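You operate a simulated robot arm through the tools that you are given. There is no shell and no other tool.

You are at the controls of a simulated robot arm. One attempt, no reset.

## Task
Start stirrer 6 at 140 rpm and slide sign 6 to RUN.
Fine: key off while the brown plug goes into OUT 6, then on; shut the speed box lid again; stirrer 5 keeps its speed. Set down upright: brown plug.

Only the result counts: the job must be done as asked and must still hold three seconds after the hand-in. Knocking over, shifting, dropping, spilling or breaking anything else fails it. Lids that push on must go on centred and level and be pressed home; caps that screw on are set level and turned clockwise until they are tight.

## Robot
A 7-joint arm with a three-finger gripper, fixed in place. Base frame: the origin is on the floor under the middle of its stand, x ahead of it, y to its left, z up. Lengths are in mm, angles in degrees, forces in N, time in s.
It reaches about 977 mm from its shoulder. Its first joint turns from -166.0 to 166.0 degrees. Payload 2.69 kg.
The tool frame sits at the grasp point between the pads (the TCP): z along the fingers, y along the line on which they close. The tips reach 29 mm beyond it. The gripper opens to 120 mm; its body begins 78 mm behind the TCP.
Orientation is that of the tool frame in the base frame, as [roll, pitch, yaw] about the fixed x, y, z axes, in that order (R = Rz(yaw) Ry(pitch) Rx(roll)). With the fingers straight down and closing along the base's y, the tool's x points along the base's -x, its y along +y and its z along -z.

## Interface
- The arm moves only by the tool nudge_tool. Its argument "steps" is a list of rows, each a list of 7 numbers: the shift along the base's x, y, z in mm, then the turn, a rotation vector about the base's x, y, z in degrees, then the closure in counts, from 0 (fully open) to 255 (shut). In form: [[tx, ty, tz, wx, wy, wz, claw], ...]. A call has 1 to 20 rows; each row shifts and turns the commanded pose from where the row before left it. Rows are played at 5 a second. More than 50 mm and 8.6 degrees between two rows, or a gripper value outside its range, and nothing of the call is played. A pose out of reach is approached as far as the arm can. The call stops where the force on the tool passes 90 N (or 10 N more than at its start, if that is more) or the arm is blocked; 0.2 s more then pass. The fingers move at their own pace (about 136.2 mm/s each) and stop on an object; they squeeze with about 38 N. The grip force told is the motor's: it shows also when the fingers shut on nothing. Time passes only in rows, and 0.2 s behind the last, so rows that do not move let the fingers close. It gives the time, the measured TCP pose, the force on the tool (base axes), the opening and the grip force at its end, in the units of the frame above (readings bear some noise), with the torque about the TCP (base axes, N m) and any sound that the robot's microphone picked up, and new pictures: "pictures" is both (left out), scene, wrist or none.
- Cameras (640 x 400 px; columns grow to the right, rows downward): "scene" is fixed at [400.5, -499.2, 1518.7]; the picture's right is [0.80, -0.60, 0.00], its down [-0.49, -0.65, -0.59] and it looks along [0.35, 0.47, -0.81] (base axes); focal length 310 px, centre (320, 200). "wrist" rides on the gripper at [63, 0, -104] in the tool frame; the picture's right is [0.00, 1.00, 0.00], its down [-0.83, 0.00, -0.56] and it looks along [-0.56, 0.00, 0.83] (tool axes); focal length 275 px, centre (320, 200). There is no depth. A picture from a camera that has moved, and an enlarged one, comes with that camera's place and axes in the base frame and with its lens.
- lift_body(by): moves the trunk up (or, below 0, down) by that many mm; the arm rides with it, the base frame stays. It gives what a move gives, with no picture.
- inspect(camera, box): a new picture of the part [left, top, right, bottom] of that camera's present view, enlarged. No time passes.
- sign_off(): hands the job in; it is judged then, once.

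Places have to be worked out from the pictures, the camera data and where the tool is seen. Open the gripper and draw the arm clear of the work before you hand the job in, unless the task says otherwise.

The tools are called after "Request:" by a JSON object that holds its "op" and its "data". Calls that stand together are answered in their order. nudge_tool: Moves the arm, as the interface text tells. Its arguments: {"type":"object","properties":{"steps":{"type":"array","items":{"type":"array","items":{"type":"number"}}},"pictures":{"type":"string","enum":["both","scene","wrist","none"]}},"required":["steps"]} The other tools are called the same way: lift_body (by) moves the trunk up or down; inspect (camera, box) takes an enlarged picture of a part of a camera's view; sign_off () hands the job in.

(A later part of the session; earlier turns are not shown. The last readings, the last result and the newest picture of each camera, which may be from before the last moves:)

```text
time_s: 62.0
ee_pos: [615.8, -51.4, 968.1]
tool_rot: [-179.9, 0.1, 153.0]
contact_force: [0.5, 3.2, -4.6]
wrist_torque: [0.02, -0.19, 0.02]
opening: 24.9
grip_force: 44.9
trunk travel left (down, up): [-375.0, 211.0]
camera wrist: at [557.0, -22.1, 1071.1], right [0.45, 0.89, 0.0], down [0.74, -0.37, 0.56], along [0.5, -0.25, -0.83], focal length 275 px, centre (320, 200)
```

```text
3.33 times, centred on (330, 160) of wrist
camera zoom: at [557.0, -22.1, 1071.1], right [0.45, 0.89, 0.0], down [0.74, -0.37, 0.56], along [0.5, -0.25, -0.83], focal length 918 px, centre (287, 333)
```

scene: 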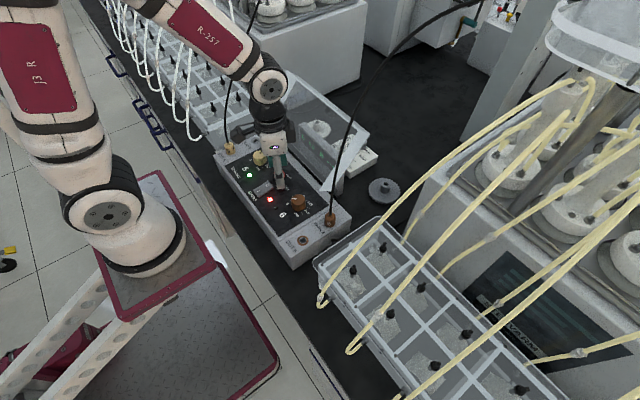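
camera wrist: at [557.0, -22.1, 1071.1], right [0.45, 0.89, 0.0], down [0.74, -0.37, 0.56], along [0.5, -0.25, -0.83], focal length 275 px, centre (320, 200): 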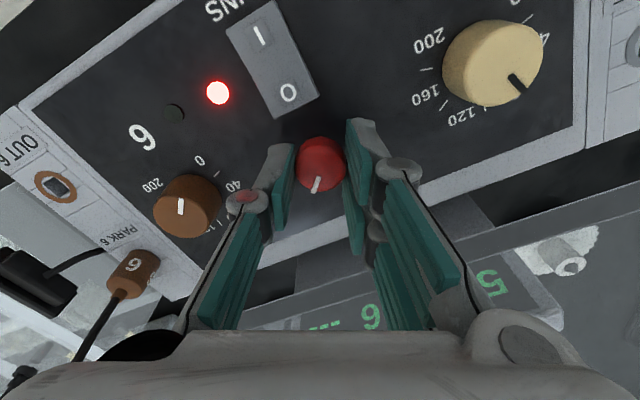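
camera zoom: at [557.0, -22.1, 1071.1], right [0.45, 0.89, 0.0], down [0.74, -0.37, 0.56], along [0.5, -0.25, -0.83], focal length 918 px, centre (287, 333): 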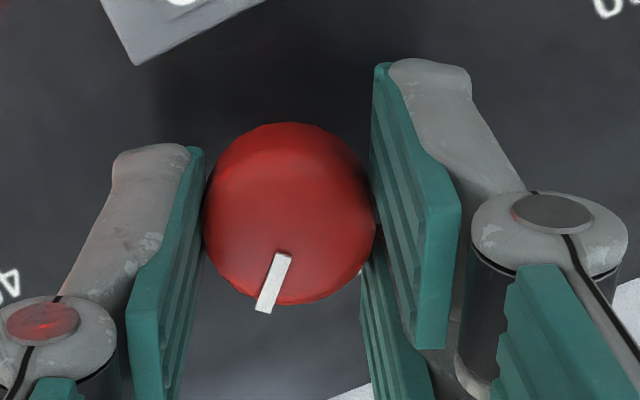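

The key stayed at 45° and is re-gripped. Turning the remaining 45° to OFF.

Request:
{"op": "nudge_tool", "data": {"steps": [[0, 0, 0, 0, 0, 7.5, 255], [0, 0, 0, 0, 0, 7.5, 255], [0, 0, 0, 0, 0, 7.5, 255], [0, 0, 0, 0, 0, 7.5, 255], [0, 0, 0, 0, 0, 7.5, 255], [0, 0, 0, 0, 0, 7.5, 255], [0, 0, 0, 0, 0, 0, 255]], "pictures": "wrist"}}

Request:
{"op": "inspect", "data": {"camera": "wrist", "box": [220, 80, 420, 220]}}

```text
time_s: 63.6
ee_pos: [616.0, -50.1, 967.1]
tool_rot: [-180.0, 0.0, -161.8]
contact_force: [4.0, 14.1, -28.2]
wrist_torque: [0.24, 0.12, -0.04]
opening: 24.9
grip_force: 44.9
trunk travel left (down, up): [-375.0, 211.0]
camera wrist: at [553.8, -70.2, 1071.0], right [-0.32, 0.95, 0.0], down [0.79, 0.26, 0.56], along [0.53, 0.18, -0.83], focal length 275 px, centre (320, 200)
```

wrist: 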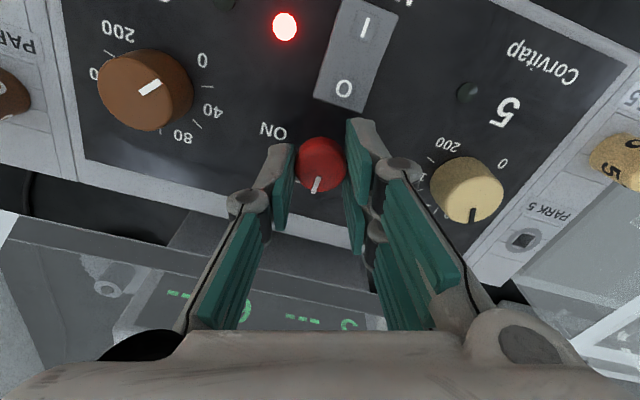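

```text
2.86 times, centred on (320, 150) of wrist
camera zoom: at [553.8, -70.2, 1071.0], right [-0.32, 0.95, 0.0], down [0.79, 0.26, 0.56], along [0.53, 0.18, -0.83], focal length 786 px, centre (320, 343)
```

zoom: 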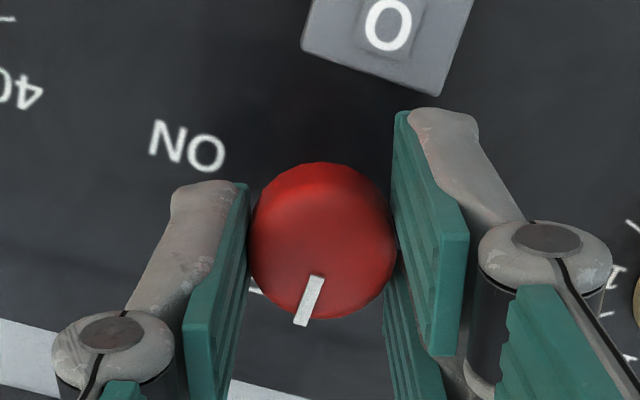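

The pointer now faces +x, i.e. OFF. I'll release the key and rise clear, then check.

Request:
{"op": "nudge_tool", "data": {"steps": [[0, 0, 0, 0, 0, 0, 150], [0, 0, 0, 0, 0, 0, 150], [0, 0, 25, 0, 0, 0, 150], [0, 0, 30, 0, 0, 0, 128], [0, 0, 40, 0, 0, -6, 128], [0, 0, 40, 0, 0, -6, 128], [0, 0, 0, 0, 0, -6, 128]], "pictures": "both"}}

Request:
{"op": "inspect", "data": {"camera": "scene", "box": [220, 110, 380, 260]}}

Request:
{"op": "inspect", "data": {"camera": "wrist", "box": [160, 60, 480, 260]}}

```text
time_s: 65.2
ee_pos: [615.0, -49.7, 1103.6]
tool_rot: [-180.0, 0.1, 179.9]
contact_force: [-0.3, -0.2, -0.6]
wrist_torque: [0.02, 0.02, -0.01]
opening: 59.7
grip_force: 0.0
trunk travel left (down, up): [-375.0, 211.0]
camera wrist: at [550.3, -49.8, 1206.8], right [0.0, 1.0, 0.0], down [0.83, 0.0, 0.56], along [0.56, 0.0, -0.83], focal length 275 px, centre (320, 200)
```

scene: 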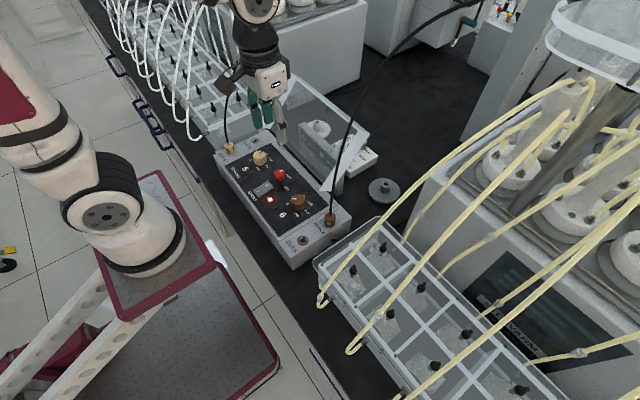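
wrist: 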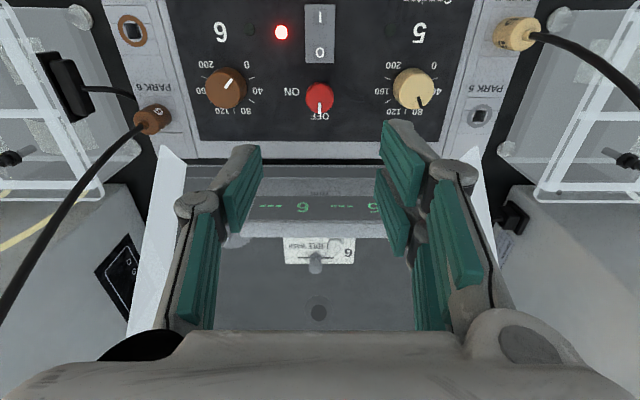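

```text
2.67 times, centred on (300, 185) of scene
camera zoom: at [400.5, -499.2, 1518.7], right [0.8, -0.6, 0.0], down [-0.49, -0.65, -0.59], along [0.35, 0.47, -0.81], focal length 826 px, centre (373, 240)
```

zoom: 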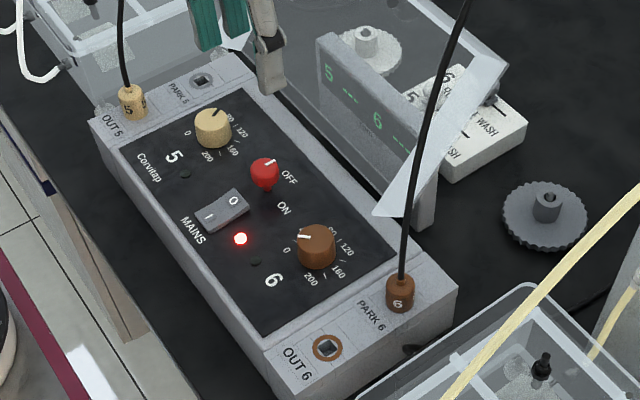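

```text
2.00 times, centred on (320, 160) of wrist
camera zoom: at [550.3, -49.8, 1206.8], right [0.0, 1.0, 0.0], down [0.83, 0.0, 0.56], along [0.56, 0.0, -0.83], focal length 551 px, centre (320, 280)
```

zoom: 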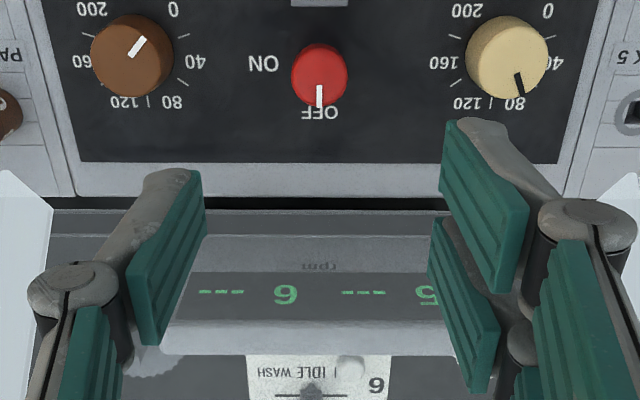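

Key is at OFF: display shows "---" for both, and knob 5 is untouched at 80. Next I'll measure the sockets and plug precisely from above OUT 6, staying clear of the plug's cable, which rises near (640–670, -210).

Request:
{"op": "nudge_tool", "data": {"steps": [[-20, -40, 10, 0, 0, 0, 60], [-20, -45, 10, 0, 0, 0, 0], [-20, -45, 0, 0, 0, 0, 0], [-15, -37, 0, 0, 0, 0, 0], [0, 0, 0, 0, 0, 0, 0]], "pictures": "both"}}

Request:
{"op": "inspect", "data": {"camera": "wrist", "box": [230, 60, 410, 210]}}

Request:
{"op": "inspect", "data": {"camera": "scene", "box": [280, 190, 370, 275]}}

```text
refused: row 2 steps farther than a row can; nothing moved
```

```text
2.67 times, centred on (320, 135) of wrist
camera zoom: at [550.3, -49.8, 1206.8], right [0.0, 1.0, 0.0], down [0.83, 0.0, 0.56], along [0.56, 0.0, -0.83], focal length 734 px, centre (320, 373)
```

zoom: 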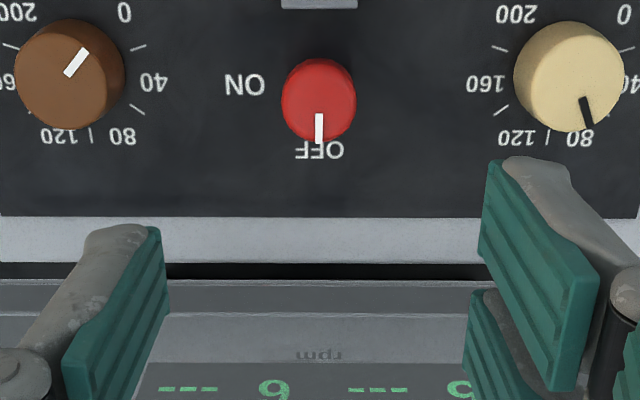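

```text
4.71 times, centred on (325, 232) of scene
camera zoom: at [400.5, -499.2, 1518.7], right [0.8, -0.6, 0.0], down [-0.49, -0.65, -0.59], along [0.35, 0.47, -0.81], focal length 1458 px, centre (296, 47)
```

zoom: 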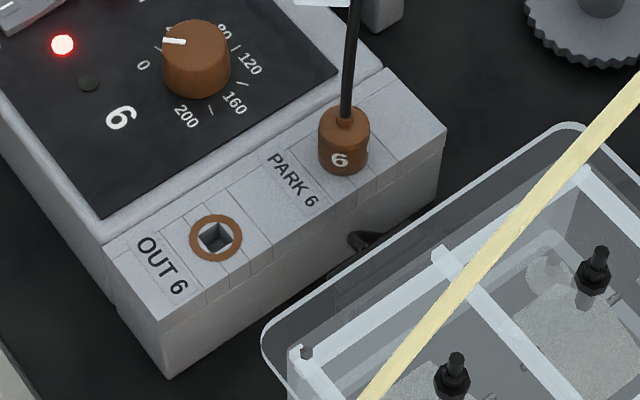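

One row was over the 50 mm limit, so nothing moved. Same move with smaller rows.

Request:
{"op": "nudge_tool", "data": {"steps": [[-15, -33, 4, 0, 0, 0, 60], [-15, -33, 4, 0, 0, 0, 0], [-15, -33, 4, 0, 0, 0, 0], [-15, -34, 4, 0, 0, 0, 0], [-15, -34, 4, 0, 0, 0, 0], [0, 0, 0, 0, 0, 0, 0]], "pictures": "both"}}

Request:
{"op": "inspect", "data": {"camera": "wrist", "box": [220, 50, 420, 210]}}

```text
time_s: 66.6
ee_pos: [542.4, -217.6, 1122.1]
tool_rot: [-179.8, 0.1, 180.0]
contact_force: [-0.2, 0.8, 0.5]
wrist_torque: [-0.04, -0.02, 0.0]
opening: 119.9
grip_force: 0.1
trunk travel left (down, up): [-375.0, 211.0]
camera wrist: at [477.3, -218.4, 1226.1], right [0.0, 1.0, 0.0], down [0.83, 0.0, 0.56], along [0.56, 0.0, -0.83], focal length 275 px, centre (320, 200)
```

scene: 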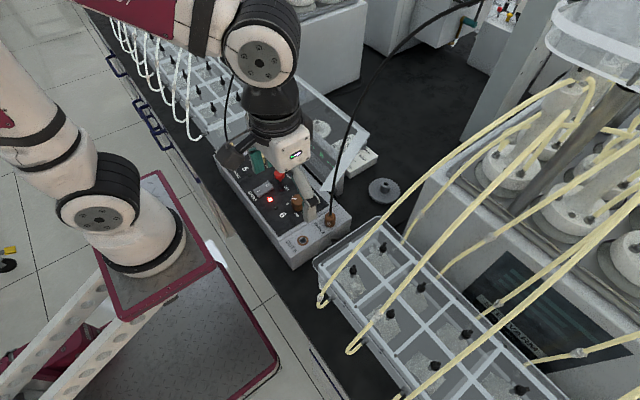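
wrist: 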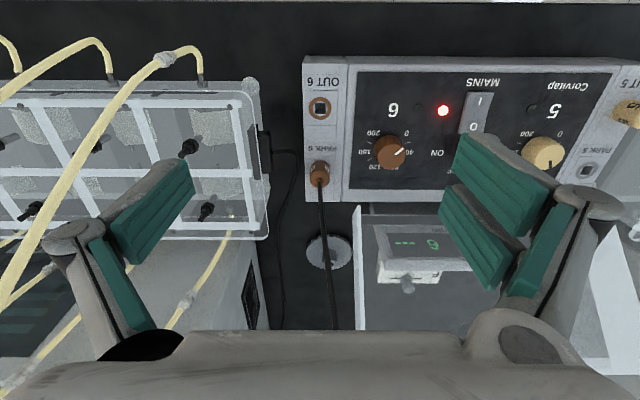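

```text
2.50 times, centred on (320, 130) of wrist
camera zoom: at [477.3, -218.4, 1226.1], right [0.0, 1.0, 0.0], down [0.83, 0.0, 0.56], along [0.56, 0.0, -0.83], focal length 688 px, centre (320, 375)
```

zoom: 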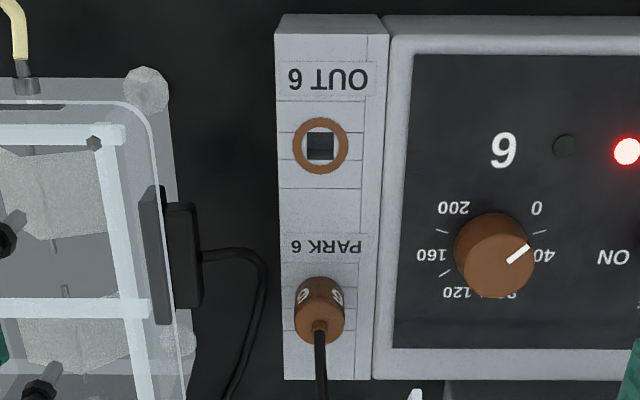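

OUT 6 centre is about (562.2, -218.4) and the plug axis about (637.7, -218.8), i.e. 75.5 mm apart along x with the same y. To grip the plug with a backward tilt (so the cable passes free of the palm) I want more arm room, so I'll raise the hand and then lower the trunk 150 mm.

Request:
{"op": "nudge_tool", "data": {"steps": [[0, 0, 40, 0, 0, 0, 0], [0, 0, 40, 0, 0, 0, 0], [0, 0, 30, 0, 0, 0, 0], [0, 0, 0, 0, 0, 0, 0]], "pictures": "none"}}

Request:
{"op": "lift_body", "data": {"by": -150}}

```text
time_s: 67.6
ee_pos: [540.5, -219.2, 1235.5]
tool_rot: [-180.0, 0.2, 180.0]
contact_force: [-0.6, -0.4, -1.0]
wrist_torque: [0.01, 0.01, -0.04]
opening: 120.1
grip_force: 0.0
trunk travel left (down, up): [-375.0, 211.0]
```

```text
time_s: 69.4
ee_pos: [541.2, -218.4, 1082.9]
tool_rot: [-179.8, 0.0, -180.0]
contact_force: [-0.8, 0.5, -0.3]
wrist_torque: [-0.01, 0.0, 0.01]
opening: 119.7
grip_force: 0.1
trunk travel left (down, up): [-225.0, 361.0]
```

Now tilting back 30° toward an approach point about 60 mm behind the plug, checking the arm can reach that pose.

Request:
{"op": "nudge_tool", "data": {"steps": [[13, 0, -14, 0, -7.5, 0, 60], [13, 0, -14, 0, -7.5, 0, 110], [13, 0, -15, 0, -7.5, 0, 150], [12, 0, -15, 0, -7.5, 0, 150], [0, 0, 0, 0, 0, 0, 150]], "pictures": "both"}}

Request:
{"op": "inspect", "data": {"camera": "wrist", "box": [220, 60, 420, 210]}}

Request:
{"op": "inspect", "data": {"camera": "scene", "box": [230, 100, 390, 280]}}

```text
time_s: 70.6
ee_pos: [591.5, -218.8, 1026.2]
tool_rot: [-180.0, 30.2, -179.9]
contact_force: [-0.4, -0.5, 0.6]
wrist_torque: [-0.05, 0.0, -0.03]
opening: 49.6
grip_force: 0.1
trunk travel left (down, up): [-225.0, 361.0]
camera wrist: at [482.7, -217.3, 1084.1], right [0.0, 1.0, 0.0], down [0.44, 0.0, 0.9], along [0.9, 0.0, -0.44], focal length 275 px, centre (320, 200)
```

scene: 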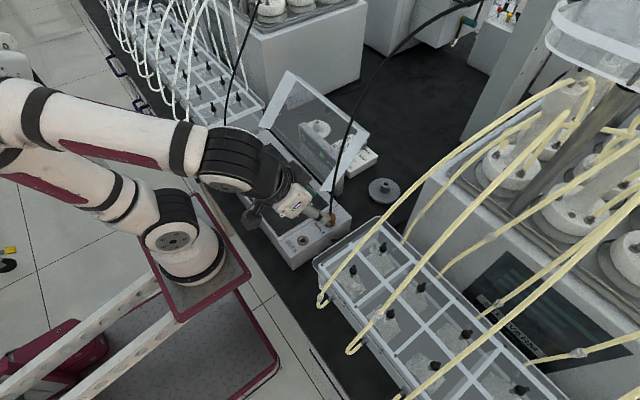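
wrist: 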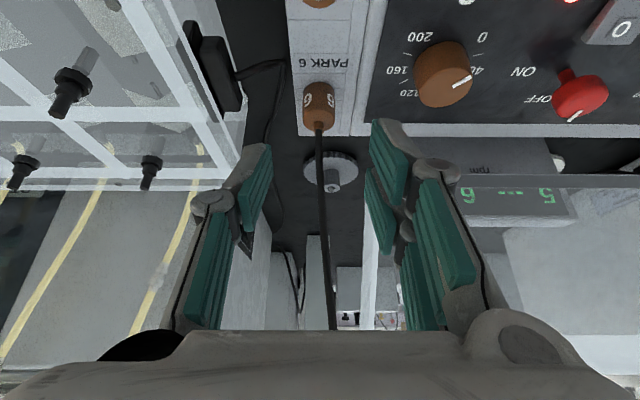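

```text
2.67 times, centred on (320, 135) of wrist
camera zoom: at [482.7, -217.3, 1084.1], right [0.0, 1.0, 0.0], down [0.44, 0.0, 0.9], along [0.9, 0.0, -0.44], focal length 734 px, centre (320, 373)
```

zoom: 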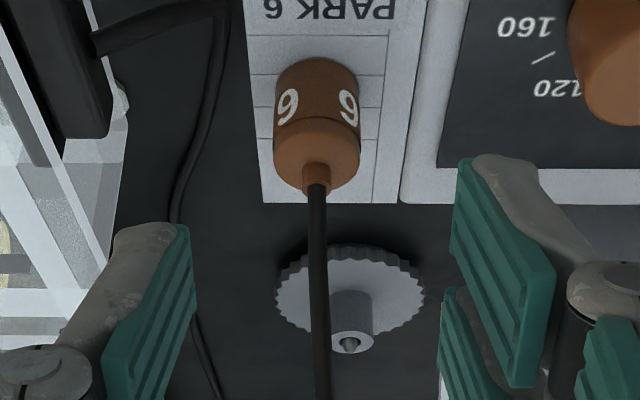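

```text
2.22 times, centred on (310, 190) of scene
camera zoom: at [400.5, -499.2, 1518.7], right [0.8, -0.6, 0.0], down [-0.49, -0.65, -0.59], along [0.35, 0.47, -0.81], focal length 688 px, centre (342, 222)
```

zoom: 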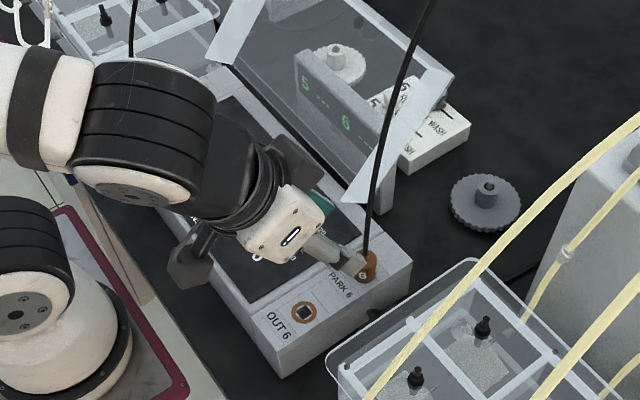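

The pose is reachable and shows the plug body is only about 920–943 high with a thin boot above. A 20° tilt gives more pad overlap while still clearing the cable, so I'll reduce the tilt and move to 50 mm short of the plug.

Request:
{"op": "nudge_tool", "data": {"steps": [[9, -0.5, -6, 0, 5, 0, 150], [9.5, 0, -7, 0, 5, 0, 150], [0, 0, 0, 0, 0, 0, 150]], "pictures": "wrist"}}

Request:
{"op": "inspect", "data": {"camera": "wrist", "box": [240, 80, 400, 200]}}

```text
time_s: 71.4
ee_pos: [609.9, -218.1, 1011.0]
tool_rot: [-180.0, 20.0, 179.9]
contact_force: [-0.1, 0.3, -0.3]
wrist_torque: [-0.02, 0.01, -0.01]
opening: 49.6
grip_force: 0.2
trunk travel left (down, up): [-225.0, 361.0]
camera wrist: at [513.5, -217.7, 1087.5], right [0.0, 1.0, 0.0], down [0.59, 0.0, 0.81], along [0.81, 0.0, -0.59], focal length 275 px, centre (320, 200)
```

wrist: 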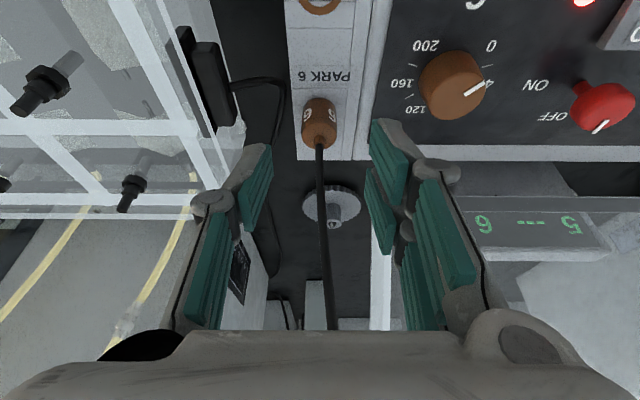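

```text
3.33 times, centred on (320, 140) of wrist
camera zoom: at [513.5, -217.7, 1087.5], right [0.0, 1.0, 0.0], down [0.59, 0.0, 0.81], along [0.81, 0.0, -0.59], focal length 918 px, centre (320, 400)
```

zoom: 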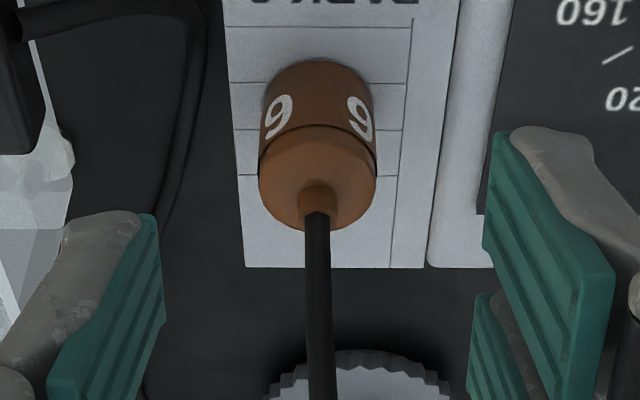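

Plug top is at z≈942.5, and its axis is at (637.4, -218.4). I'll slide in along the finger direction to (627, -218.6, 966), fingers straddling the plug.

Request:
{"op": "nudge_tool", "data": {"steps": [[6, -0.3, -16, 0, 0, 0, 150], [6, -0.2, -16, 0, 0, 0, 150], [3, 0, -8, 0, 0, 0, 150], [2, 0, -5, 0, 0, 0, 150], [0, 0, 0, 0, 0, 0, 150]], "pictures": "both"}}

Request:
{"op": "inspect", "data": {"camera": "wrist", "box": [240, 100, 400, 220]}}

Request:
{"op": "inspect", "data": {"camera": "scene", "box": [280, 160, 380, 260]}}

```text
time_s: 72.6
ee_pos: [626.1, -219.9, 966.3]
tool_rot: [-179.9, 20.1, -180.0]
contact_force: [0.6, -0.5, 0.1]
wrist_torque: [-0.01, -0.01, -0.02]
opening: 49.4
grip_force: 0.0
trunk travel left (down, up): [-225.0, 361.0]
camera wrist: at [529.3, -219.2, 1043.2], right [0.0, 1.0, 0.0], down [0.59, 0.0, 0.81], along [0.81, 0.0, -0.59], focal length 275 px, centre (320, 200)
```

scene: 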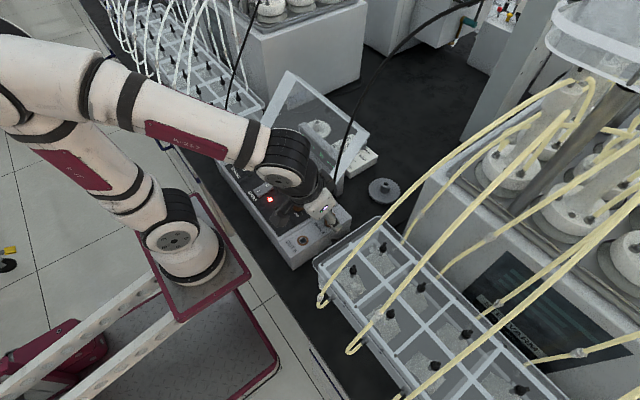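
wrist: 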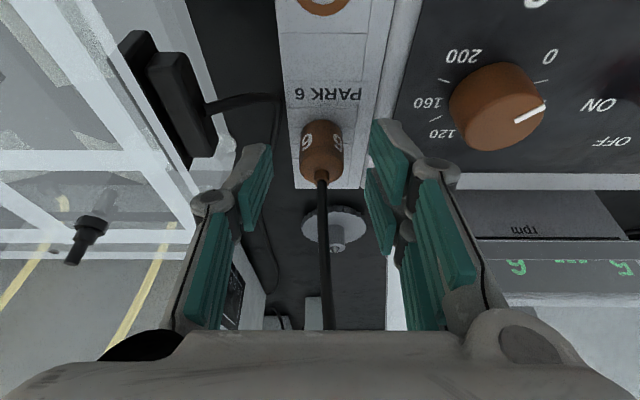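

```text
3.33 times, centred on (320, 160) of wrist
camera zoom: at [529.3, -219.2, 1043.2], right [0.0, 1.0, 0.0], down [0.59, 0.0, 0.81], along [0.81, 0.0, -0.59], focal length 918 px, centre (320, 333)
```

zoom: 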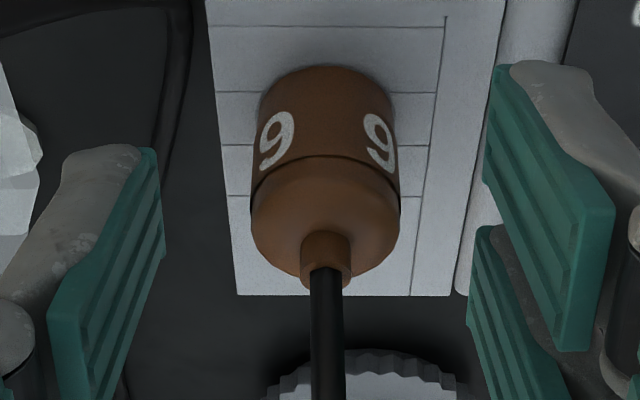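

```text
4.00 times, centred on (330, 210) of scene
camera zoom: at [400.5, -499.2, 1518.7], right [0.8, -0.6, 0.0], down [-0.49, -0.65, -0.59], along [0.35, 0.47, -0.81], focal length 1239 px, centre (280, 160)
```

zoom: 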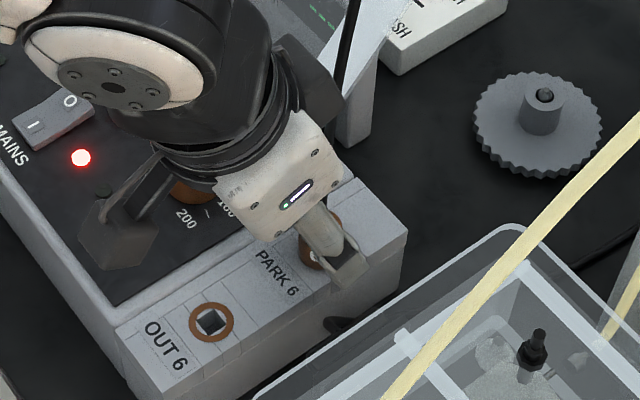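

The plug sits about 0.9 mm to the +y side between the pads and the cable is free. I'll trim y and close on it.

Request:
{"op": "nudge_tool", "data": {"steps": [[0, 0.8, 0, 0, 0, 0, 190], [0, 0, 0, 0, 0, 0, 255], [0, 0, 0, 0, 0, 0, 255], [0, 0, 0, 0, 0, 0, 255]], "pictures": "wrist"}}

Request:
{"op": "inspect", "data": {"camera": "wrist", "box": [240, 100, 400, 220]}}

```text
time_s: 73.6
ee_pos: [626.8, -219.5, 967.3]
tool_rot: [-179.9, 20.1, 180.0]
contact_force: [-0.5, -0.2, 0.6]
wrist_torque: [-0.01, 0.01, 0.0]
opening: 22.5
grip_force: 37.8
trunk travel left (down, up): [-225.0, 361.0]
camera wrist: at [529.7, -218.8, 1043.2], right [0.0, 1.0, 0.0], down [0.59, 0.0, 0.81], along [0.81, 0.0, -0.59], focal length 275 px, centre (320, 200)
```

wrist: 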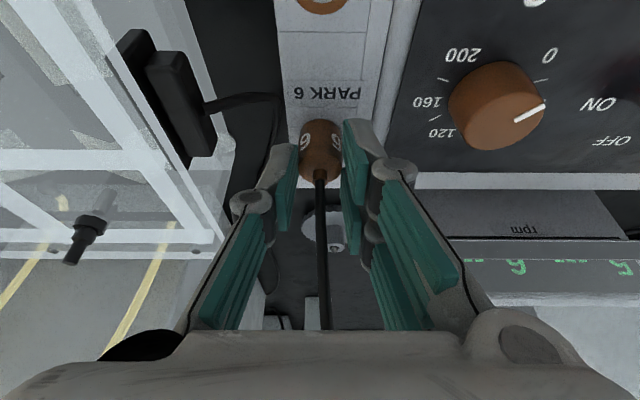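

```text
3.33 times, centred on (320, 160) of wrist
camera zoom: at [529.7, -218.8, 1043.2], right [0.0, 1.0, 0.0], down [0.59, 0.0, 0.81], along [0.81, 0.0, -0.59], focal length 918 px, centre (320, 333)
```

zoom: 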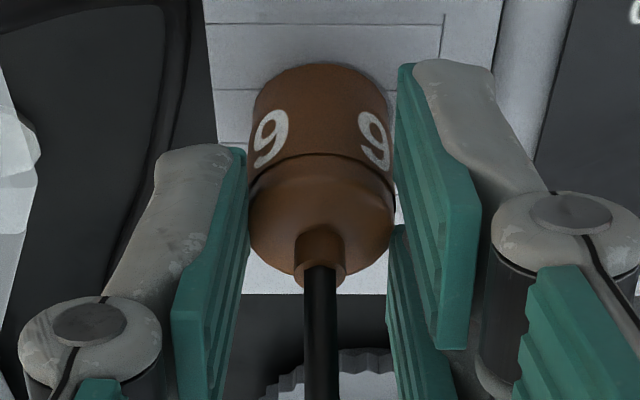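

The plug is gripped (22.5 mm) with negligible load. I'll lift straight up 45 mm in small rows and check that it comes out straight.

Request:
{"op": "nudge_tool", "data": {"steps": [[0, 0, 5, 0, 0, 0, 255], [0, 0, 8, 0, 0, 0, 255], [0, 0, 10, 0, 0, 0, 255], [0, 0, 10, 0, 0, 0, 255], [0, 0, 12, 0, 0, 0, 255], [0, 0, 0, 0, 0, 0, 255]], "pictures": "both"}}

Request:
{"op": "inspect", "data": {"camera": "wrist", "box": [240, 60, 400, 220]}}

Request:
{"op": "inspect", "data": {"camera": "scene", "box": [270, 140, 390, 260]}}

```text
time_s: 75.0
ee_pos: [627.3, -218.2, 1010.2]
tool_rot: [-180.0, 20.1, -180.0]
contact_force: [-0.3, -0.1, -0.4]
wrist_torque: [0.02, -0.02, 0.01]
opening: 22.5
grip_force: 37.9
trunk travel left (down, up): [-225.0, 361.0]
camera wrist: at [530.1, -218.0, 1086.5], right [0.0, 1.0, 0.0], down [0.59, 0.0, 0.81], along [0.81, 0.0, -0.59], focal length 275 px, centre (320, 200)
```

scene: 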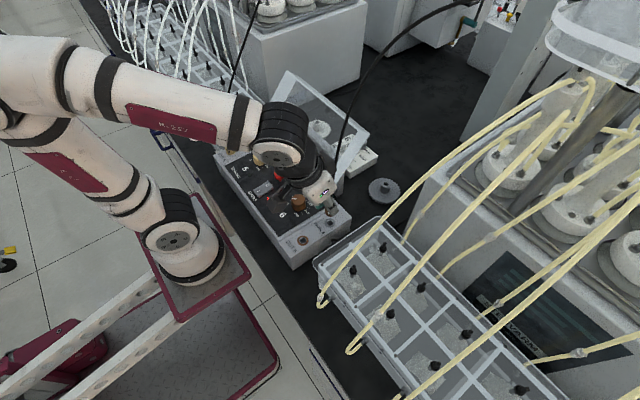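
wrist: 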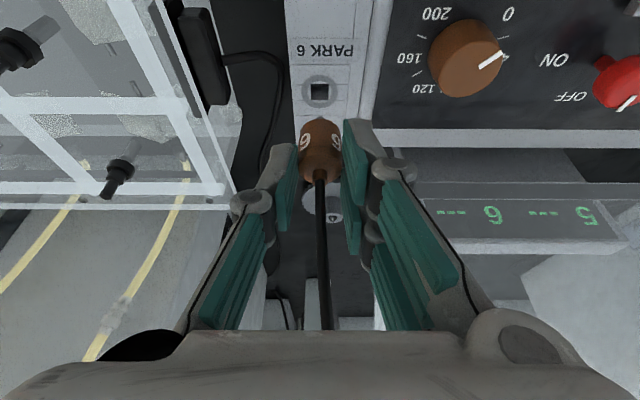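

```text
2.50 times, centred on (320, 140) of wrist
camera zoom: at [530.1, -218.0, 1086.5], right [0.0, 1.0, 0.0], down [0.59, 0.0, 0.81], along [0.81, 0.0, -0.59], focal length 688 px, centre (320, 350)
```

zoom: 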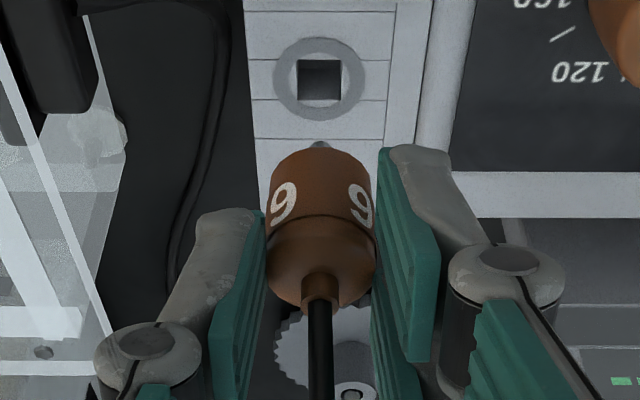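

```text
3.33 times, centred on (330, 200) of scene
camera zoom: at [400.5, -499.2, 1518.7], right [0.8, -0.6, 0.0], down [-0.49, -0.65, -0.59], along [0.35, 0.47, -0.81], focal length 1032 px, centre (287, 200)
```

zoom: 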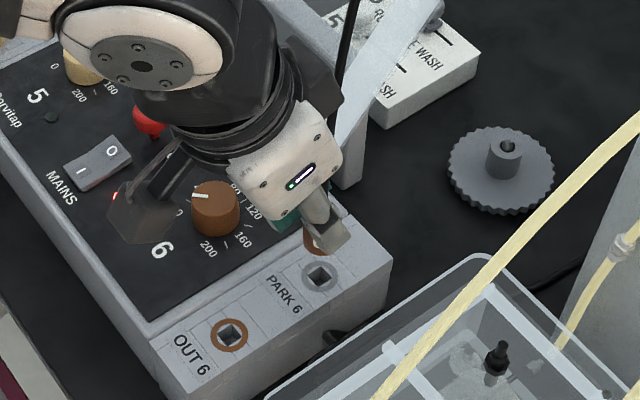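

The plug came out upright, showing PARK 6's square hole. I'll back up and rise a little so both holes are in one picture to measure their spacing accurately.

Request:
{"op": "nudge_tool", "data": {"steps": [[-15, 0, 20, 0, 0, 0, 255], [-20, 0, 20, 0, 0, 0, 255], [-20, 0, 15, 0, 0, 0, 255], [0, 0, 0, 0, 0, 0, 255]], "pictures": "both"}}

Request:
{"op": "inspect", "data": {"camera": "wrist", "box": [240, 0, 400, 160]}}

Request:
{"op": "inspect", "data": {"camera": "scene", "box": [280, 190, 360, 270]}}

```text
time_s: 76.0
ee_pos: [572.8, -220.1, 1067.2]
tool_rot: [-179.9, 20.2, 179.9]
contact_force: [-0.5, -0.9, -0.9]
wrist_torque: [-0.01, -0.02, 0.01]
opening: 22.3
grip_force: 38.3
trunk travel left (down, up): [-225.0, 361.0]
camera wrist: at [475.5, -219.0, 1142.9], right [0.0, 1.0, 0.0], down [0.59, 0.0, 0.81], along [0.81, 0.0, -0.59], focal length 275 px, centre (320, 200)
```

scene: 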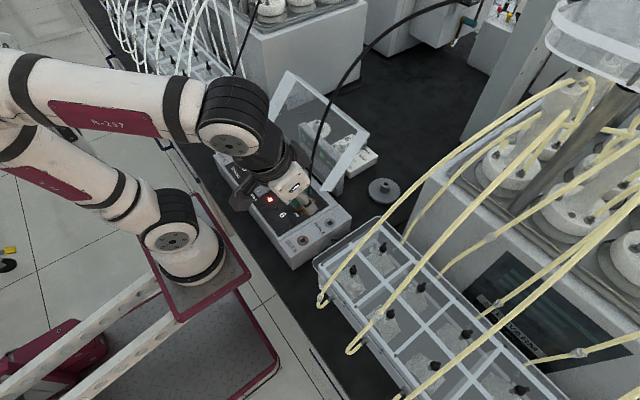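
wrist: 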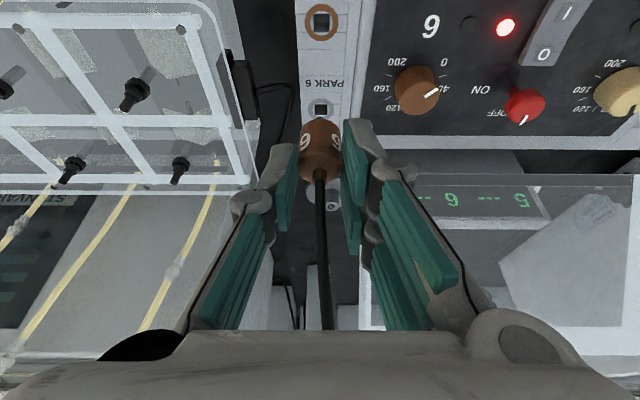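

```text
2.50 times, centred on (320, 80) of wrist
camera zoom: at [475.5, -219.0, 1142.9], right [0.0, 1.0, 0.0], down [0.59, 0.0, 0.81], along [0.81, 0.0, -0.59], focal length 688 px, centre (320, 500)
```

zoom: 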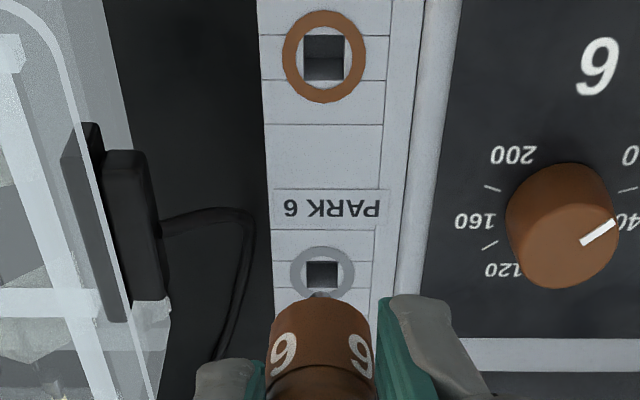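

```text
5.00 times, centred on (320, 230) of scene
camera zoom: at [400.5, -499.2, 1518.7], right [0.8, -0.6, 0.0], down [-0.49, -0.65, -0.59], along [0.35, 0.47, -0.81], focal length 1549 px, centre (320, 50)
```

zoom: 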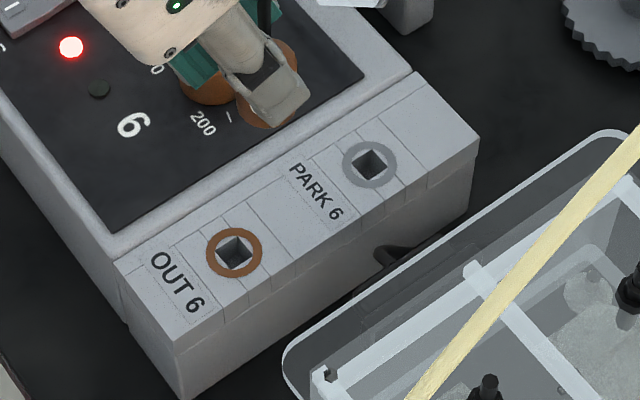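

Both holes in one view give a spacing of about 74 mm (wrist 73.4, scene 74.7). I'll move another 19 mm toward OUT 6 and lower until the plug base is about 25 mm above the surface, then check alignment visually.

Request:
{"op": "nudge_tool", "data": {"steps": [[-10, 0.2, -10, 0, 0, 0, 255], [-9, 0, -20, 0, 0, 0, 255], [0, 0, -20, 0, 0, 0, 255], [0, 0, -20, 0, 0, 0, 255], [0, 0, 0, 0, 0, 0, 255]], "pictures": "both"}}

Request:
{"op": "inspect", "data": {"camera": "wrist", "box": [240, 60, 400, 220]}}

Request:
{"op": "inspect", "data": {"camera": "scene", "box": [260, 190, 350, 280]}}

```text
time_s: 77.2
ee_pos: [554.2, -215.8, 996.1]
tool_rot: [-179.8, 20.1, 180.0]
contact_force: [-0.8, 0.2, -0.1]
wrist_torque: [-0.02, -0.01, -0.01]
opening: 22.5
grip_force: 38.1
trunk travel left (down, up): [-225.0, 361.0]
camera wrist: at [456.6, -216.5, 1072.0], right [0.0, 1.0, 0.0], down [0.59, 0.0, 0.81], along [0.81, 0.0, -0.59], focal length 275 px, centre (320, 200)
```

scene: 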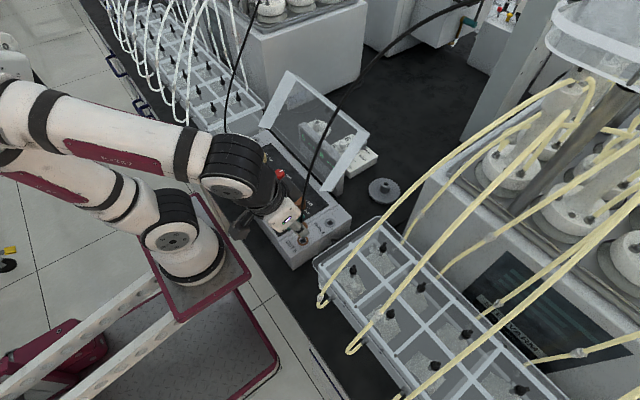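
wrist: 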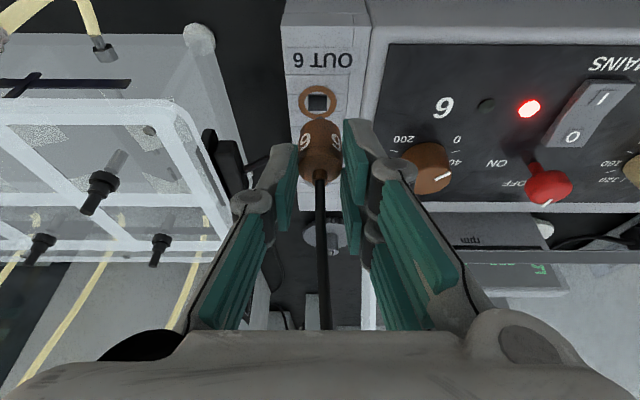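

```text
2.50 times, centred on (320, 140) of wrist
camera zoom: at [456.6, -216.5, 1072.0], right [0.0, 1.0, 0.0], down [0.59, 0.0, 0.81], along [0.81, 0.0, -0.59], focal length 688 px, centre (320, 350)
```

zoom: 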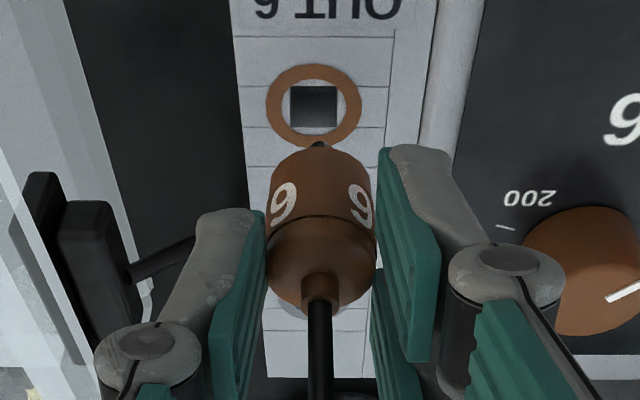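

```text
4.44 times, centred on (305, 235) of scene
camera zoom: at [400.5, -499.2, 1518.7], right [0.8, -0.6, 0.0], down [-0.49, -0.65, -0.59], along [0.35, 0.47, -0.81], focal length 1377 px, centre (387, 44)
```

zoom: 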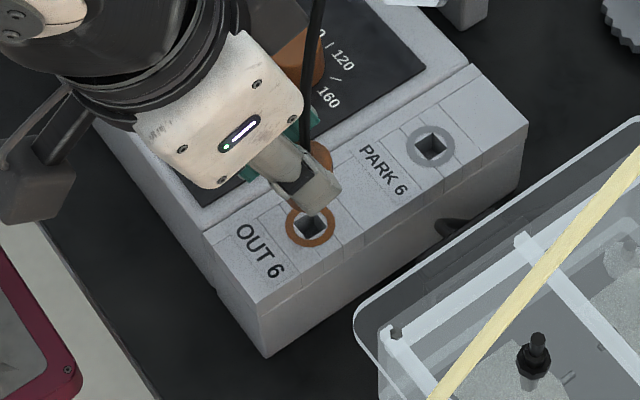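

Comparing with the same view taken over PARK 6, the hole now sits about 1.3 mm to -y and 2 mm nearer than it should, so the plug is off by (+1.9, +1.2). I'll correct, lower another 10 mm and re-check.

Request:
{"op": "nudge_tool", "data": {"steps": [[-1.9, -1.2, 0, 0, 0, 0, 255], [0, 0, -5, 0, 0, 0, 255], [0, 0, -5, 0, 0, 0, 255], [0, 0, 0, 0, 0, 0, 255]], "pictures": "wrist"}}

Request:
{"op": "inspect", "data": {"camera": "wrist", "box": [240, 60, 400, 220]}}

Request:
{"op": "inspect", "data": {"camera": "scene", "box": [280, 210, 340, 270]}}

```text
time_s: 78.2
ee_pos: [551.2, -220.3, 988.0]
tool_rot: [-180.0, 20.2, 180.0]
contact_force: [-0.2, -0.2, -0.5]
wrist_torque: [0.01, 0.03, 0.02]
opening: 22.2
grip_force: 38.1
trunk travel left (down, up): [-225.0, 361.0]
camera wrist: at [454.2, -219.4, 1062.9], right [0.0, 1.0, 0.0], down [0.59, 0.0, 0.81], along [0.81, 0.0, -0.59], focal length 275 px, centre (320, 200)
```

wrist: 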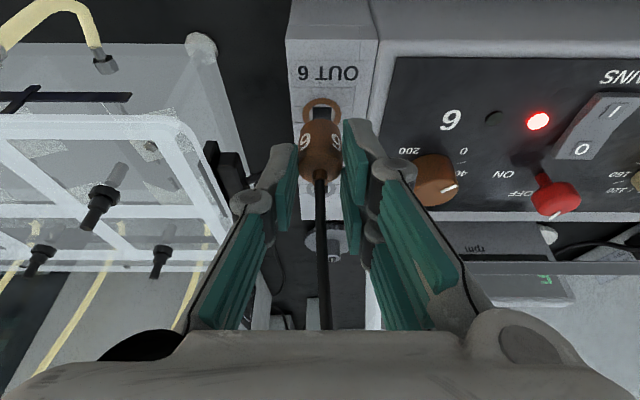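

```text
2.50 times, centred on (320, 140) of wrist
camera zoom: at [454.2, -219.4, 1062.9], right [0.0, 1.0, 0.0], down [0.59, 0.0, 0.81], along [0.81, 0.0, -0.59], focal length 688 px, centre (320, 350)
```

zoom: 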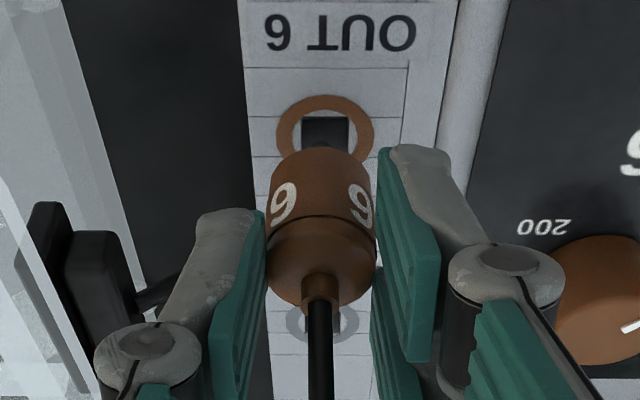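

```text
6.67 times, centred on (310, 240) of scene
camera zoom: at [400.5, -499.2, 1518.7], right [0.8, -0.6, 0.0], down [-0.49, -0.65, -0.59], along [0.35, 0.47, -0.81], focal length 2065 px, centre (387, -67)
```

zoom: 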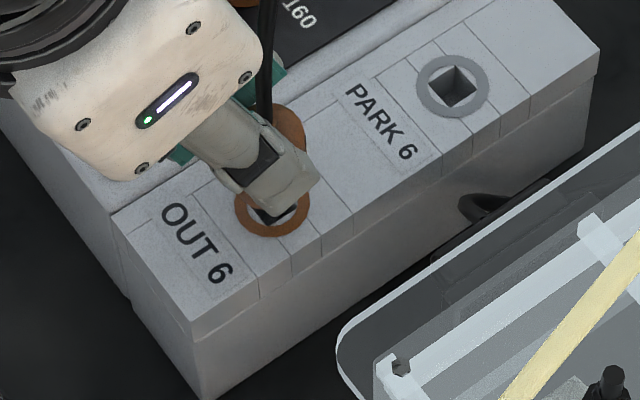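

The hole now appears 1.5 mm to the other side – more than I commanded – so the arm has some positioning wobble. I'll hold still for a moment and re-measure before correcting.

Request:
{"op": "nudge_tool", "data": {"steps": [[0, 0, 0, 0, 0, 0, 255], [0, 0, 0, 0, 0, 0, 255]], "pictures": "wrist"}}

Request:
{"op": "inspect", "data": {"camera": "wrist", "box": [270, 80, 370, 160]}}

```text
time_s: 78.8
ee_pos: [550.7, -220.4, 986.9]
tool_rot: [-179.9, 20.1, -180.0]
contact_force: [-0.1, -0.1, -0.3]
wrist_torque: [0.01, 0.0, 0.01]
opening: 22.4
grip_force: 37.7
trunk travel left (down, up): [-225.0, 361.0]
camera wrist: at [454.1, -219.4, 1062.9], right [0.0, 1.0, 0.0], down [0.59, 0.0, 0.81], along [0.81, 0.0, -0.59], focal length 275 px, centre (320, 200)
```

wrist: 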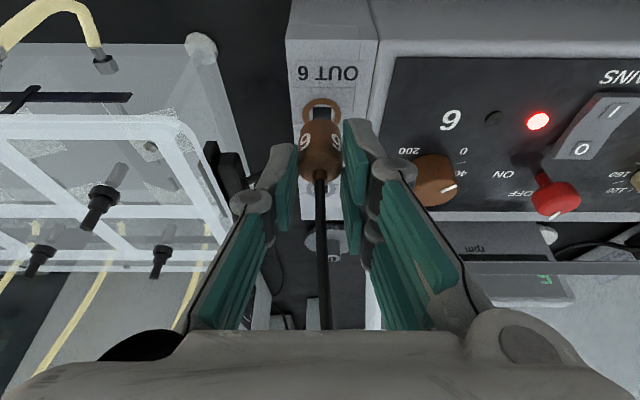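

```text
5.00 times, centred on (320, 120) of wrist
camera zoom: at [454.1, -219.4, 1062.9], right [0.0, 1.0, 0.0], down [0.59, 0.0, 0.81], along [0.81, 0.0, -0.59], focal length 1376 px, centre (320, 600)
```

zoom: 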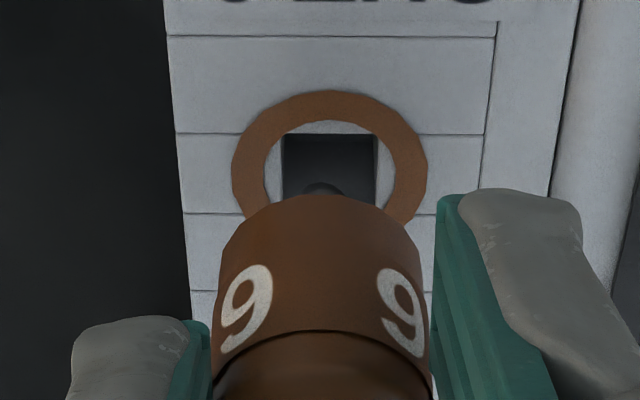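

The camera readout matches the image shifts, so I'll servo on it: OUT 6 is at (561.4, -218.1) and the camera must sit at about (455.0, -217.9). I'll shift (+0.9, +1.4) and verify before inserting.

Request:
{"op": "nudge_tool", "data": {"steps": [[0.9, 1.4, 0, 0, 0, 0, 255], [0, 0, 0, 0, 0, 0, 255]], "pictures": "wrist"}}

Request:
{"op": "inspect", "data": {"camera": "wrist", "box": [270, 80, 370, 160]}}

```text
time_s: 79.4
ee_pos: [552.2, -217.4, 986.3]
tool_rot: [-179.8, 20.1, -180.0]
contact_force: [0.3, -0.7, 0.1]
wrist_torque: [0.0, 0.01, 0.02]
opening: 22.1
grip_force: 38.1
trunk travel left (down, up): [-225.0, 361.0]
camera wrist: at [455.0, -218.2, 1062.8], right [0.0, 1.0, 0.0], down [0.59, 0.0, 0.81], along [0.81, 0.0, -0.59], focal length 275 px, centre (320, 200)
```

wrist: 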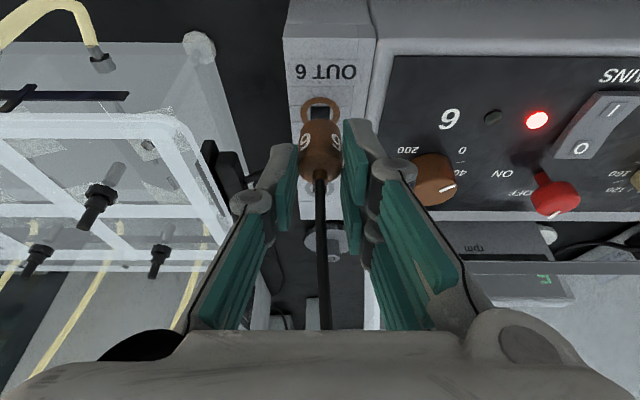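

```text
5.00 times, centred on (320, 120) of wrist
camera zoom: at [455.0, -218.2, 1062.8], right [0.0, 1.0, 0.0], down [0.59, 0.0, 0.81], along [0.81, 0.0, -0.59], focal length 1376 px, centre (320, 600)
```

zoom: 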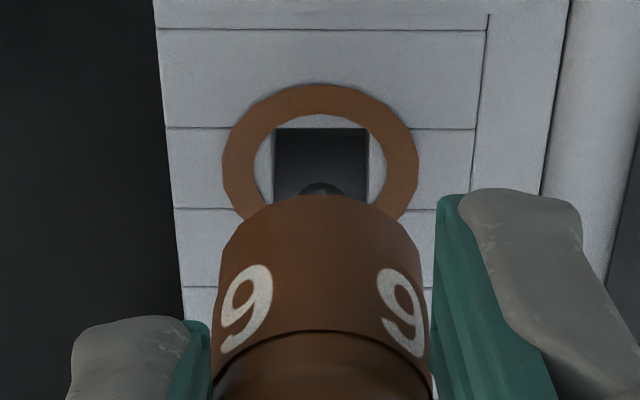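

Now the hole, ring and pin line up in the picture (all at px ≈320, and 106.4 mm ahead as over PARK 6). I'll lower straight down 14 mm in small rows and check the force.

Request:
{"op": "nudge_tool", "data": {"steps": [[0, 0, -4, 0, 0, 0, 255], [0, 0, -4, 0, 0, 0, 255], [0, 0, -3, 0, 0, 0, 255], [0, 0, -3, 0, 0, 0, 255], [0, 0, 0, 0, 0, 0, 255]], "pictures": "both"}}

Request:
{"op": "inspect", "data": {"camera": "wrist", "box": [270, 80, 370, 160]}}

Request:
{"op": "inspect", "data": {"camera": "scene", "box": [280, 210, 340, 270]}}

```text
time_s: 80.6
ee_pos: [552.9, -218.0, 973.4]
tool_rot: [-179.9, 20.2, 180.0]
contact_force: [0.2, -0.4, -0.4]
wrist_torque: [0.0, 0.01, 0.01]
opening: 22.5
grip_force: 38.2
trunk travel left (down, up): [-225.0, 361.0]
camera wrist: at [455.1, -218.1, 1048.4], right [0.0, 1.0, 0.0], down [0.59, 0.0, 0.81], along [0.81, 0.0, -0.59], focal length 275 px, centre (320, 200)
```

scene: 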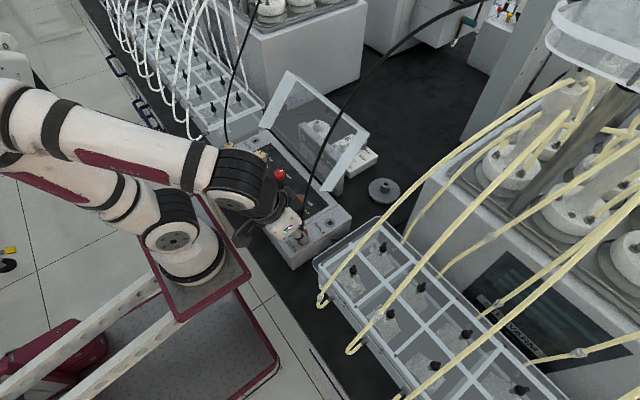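
wrist: 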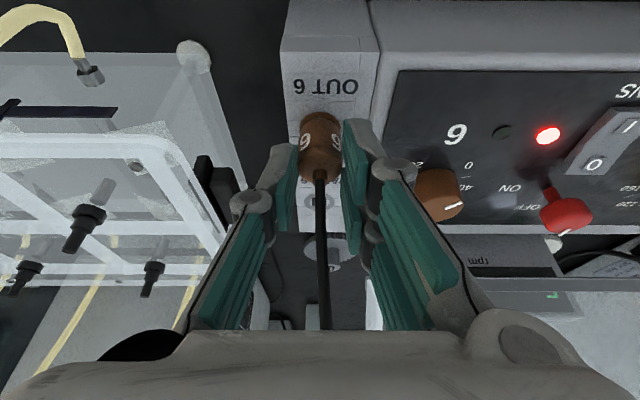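

```text
5.00 times, centred on (320, 120) of wrist
camera zoom: at [455.1, -218.1, 1048.4], right [0.0, 1.0, 0.0], down [0.59, 0.0, 0.81], along [0.81, 0.0, -0.59], focal length 1376 px, centre (320, 600)
```

zoom: 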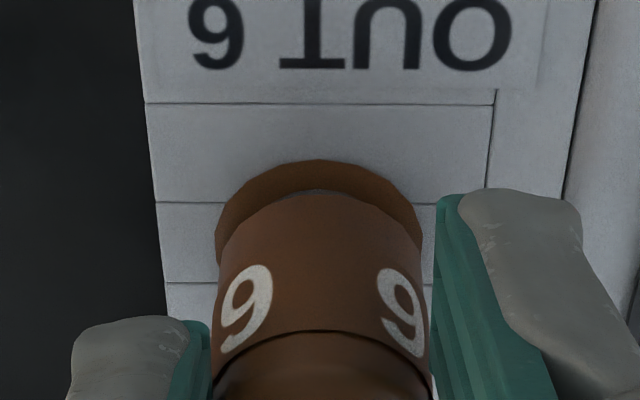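

```text
6.67 times, centred on (310, 240) of scene
camera zoom: at [400.5, -499.2, 1518.7], right [0.8, -0.6, 0.0], down [-0.49, -0.65, -0.59], along [0.35, 0.47, -0.81], focal length 2065 px, centre (387, -67)
```

zoom: 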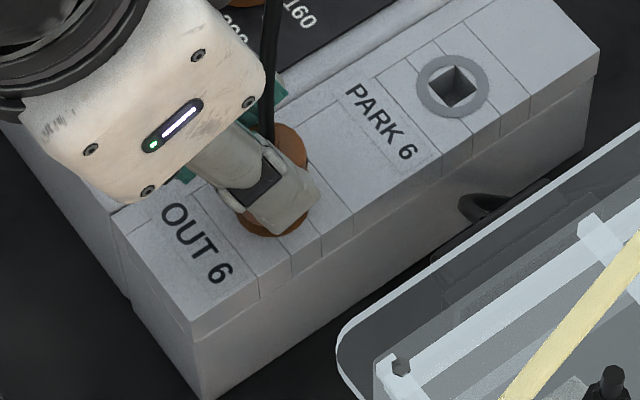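

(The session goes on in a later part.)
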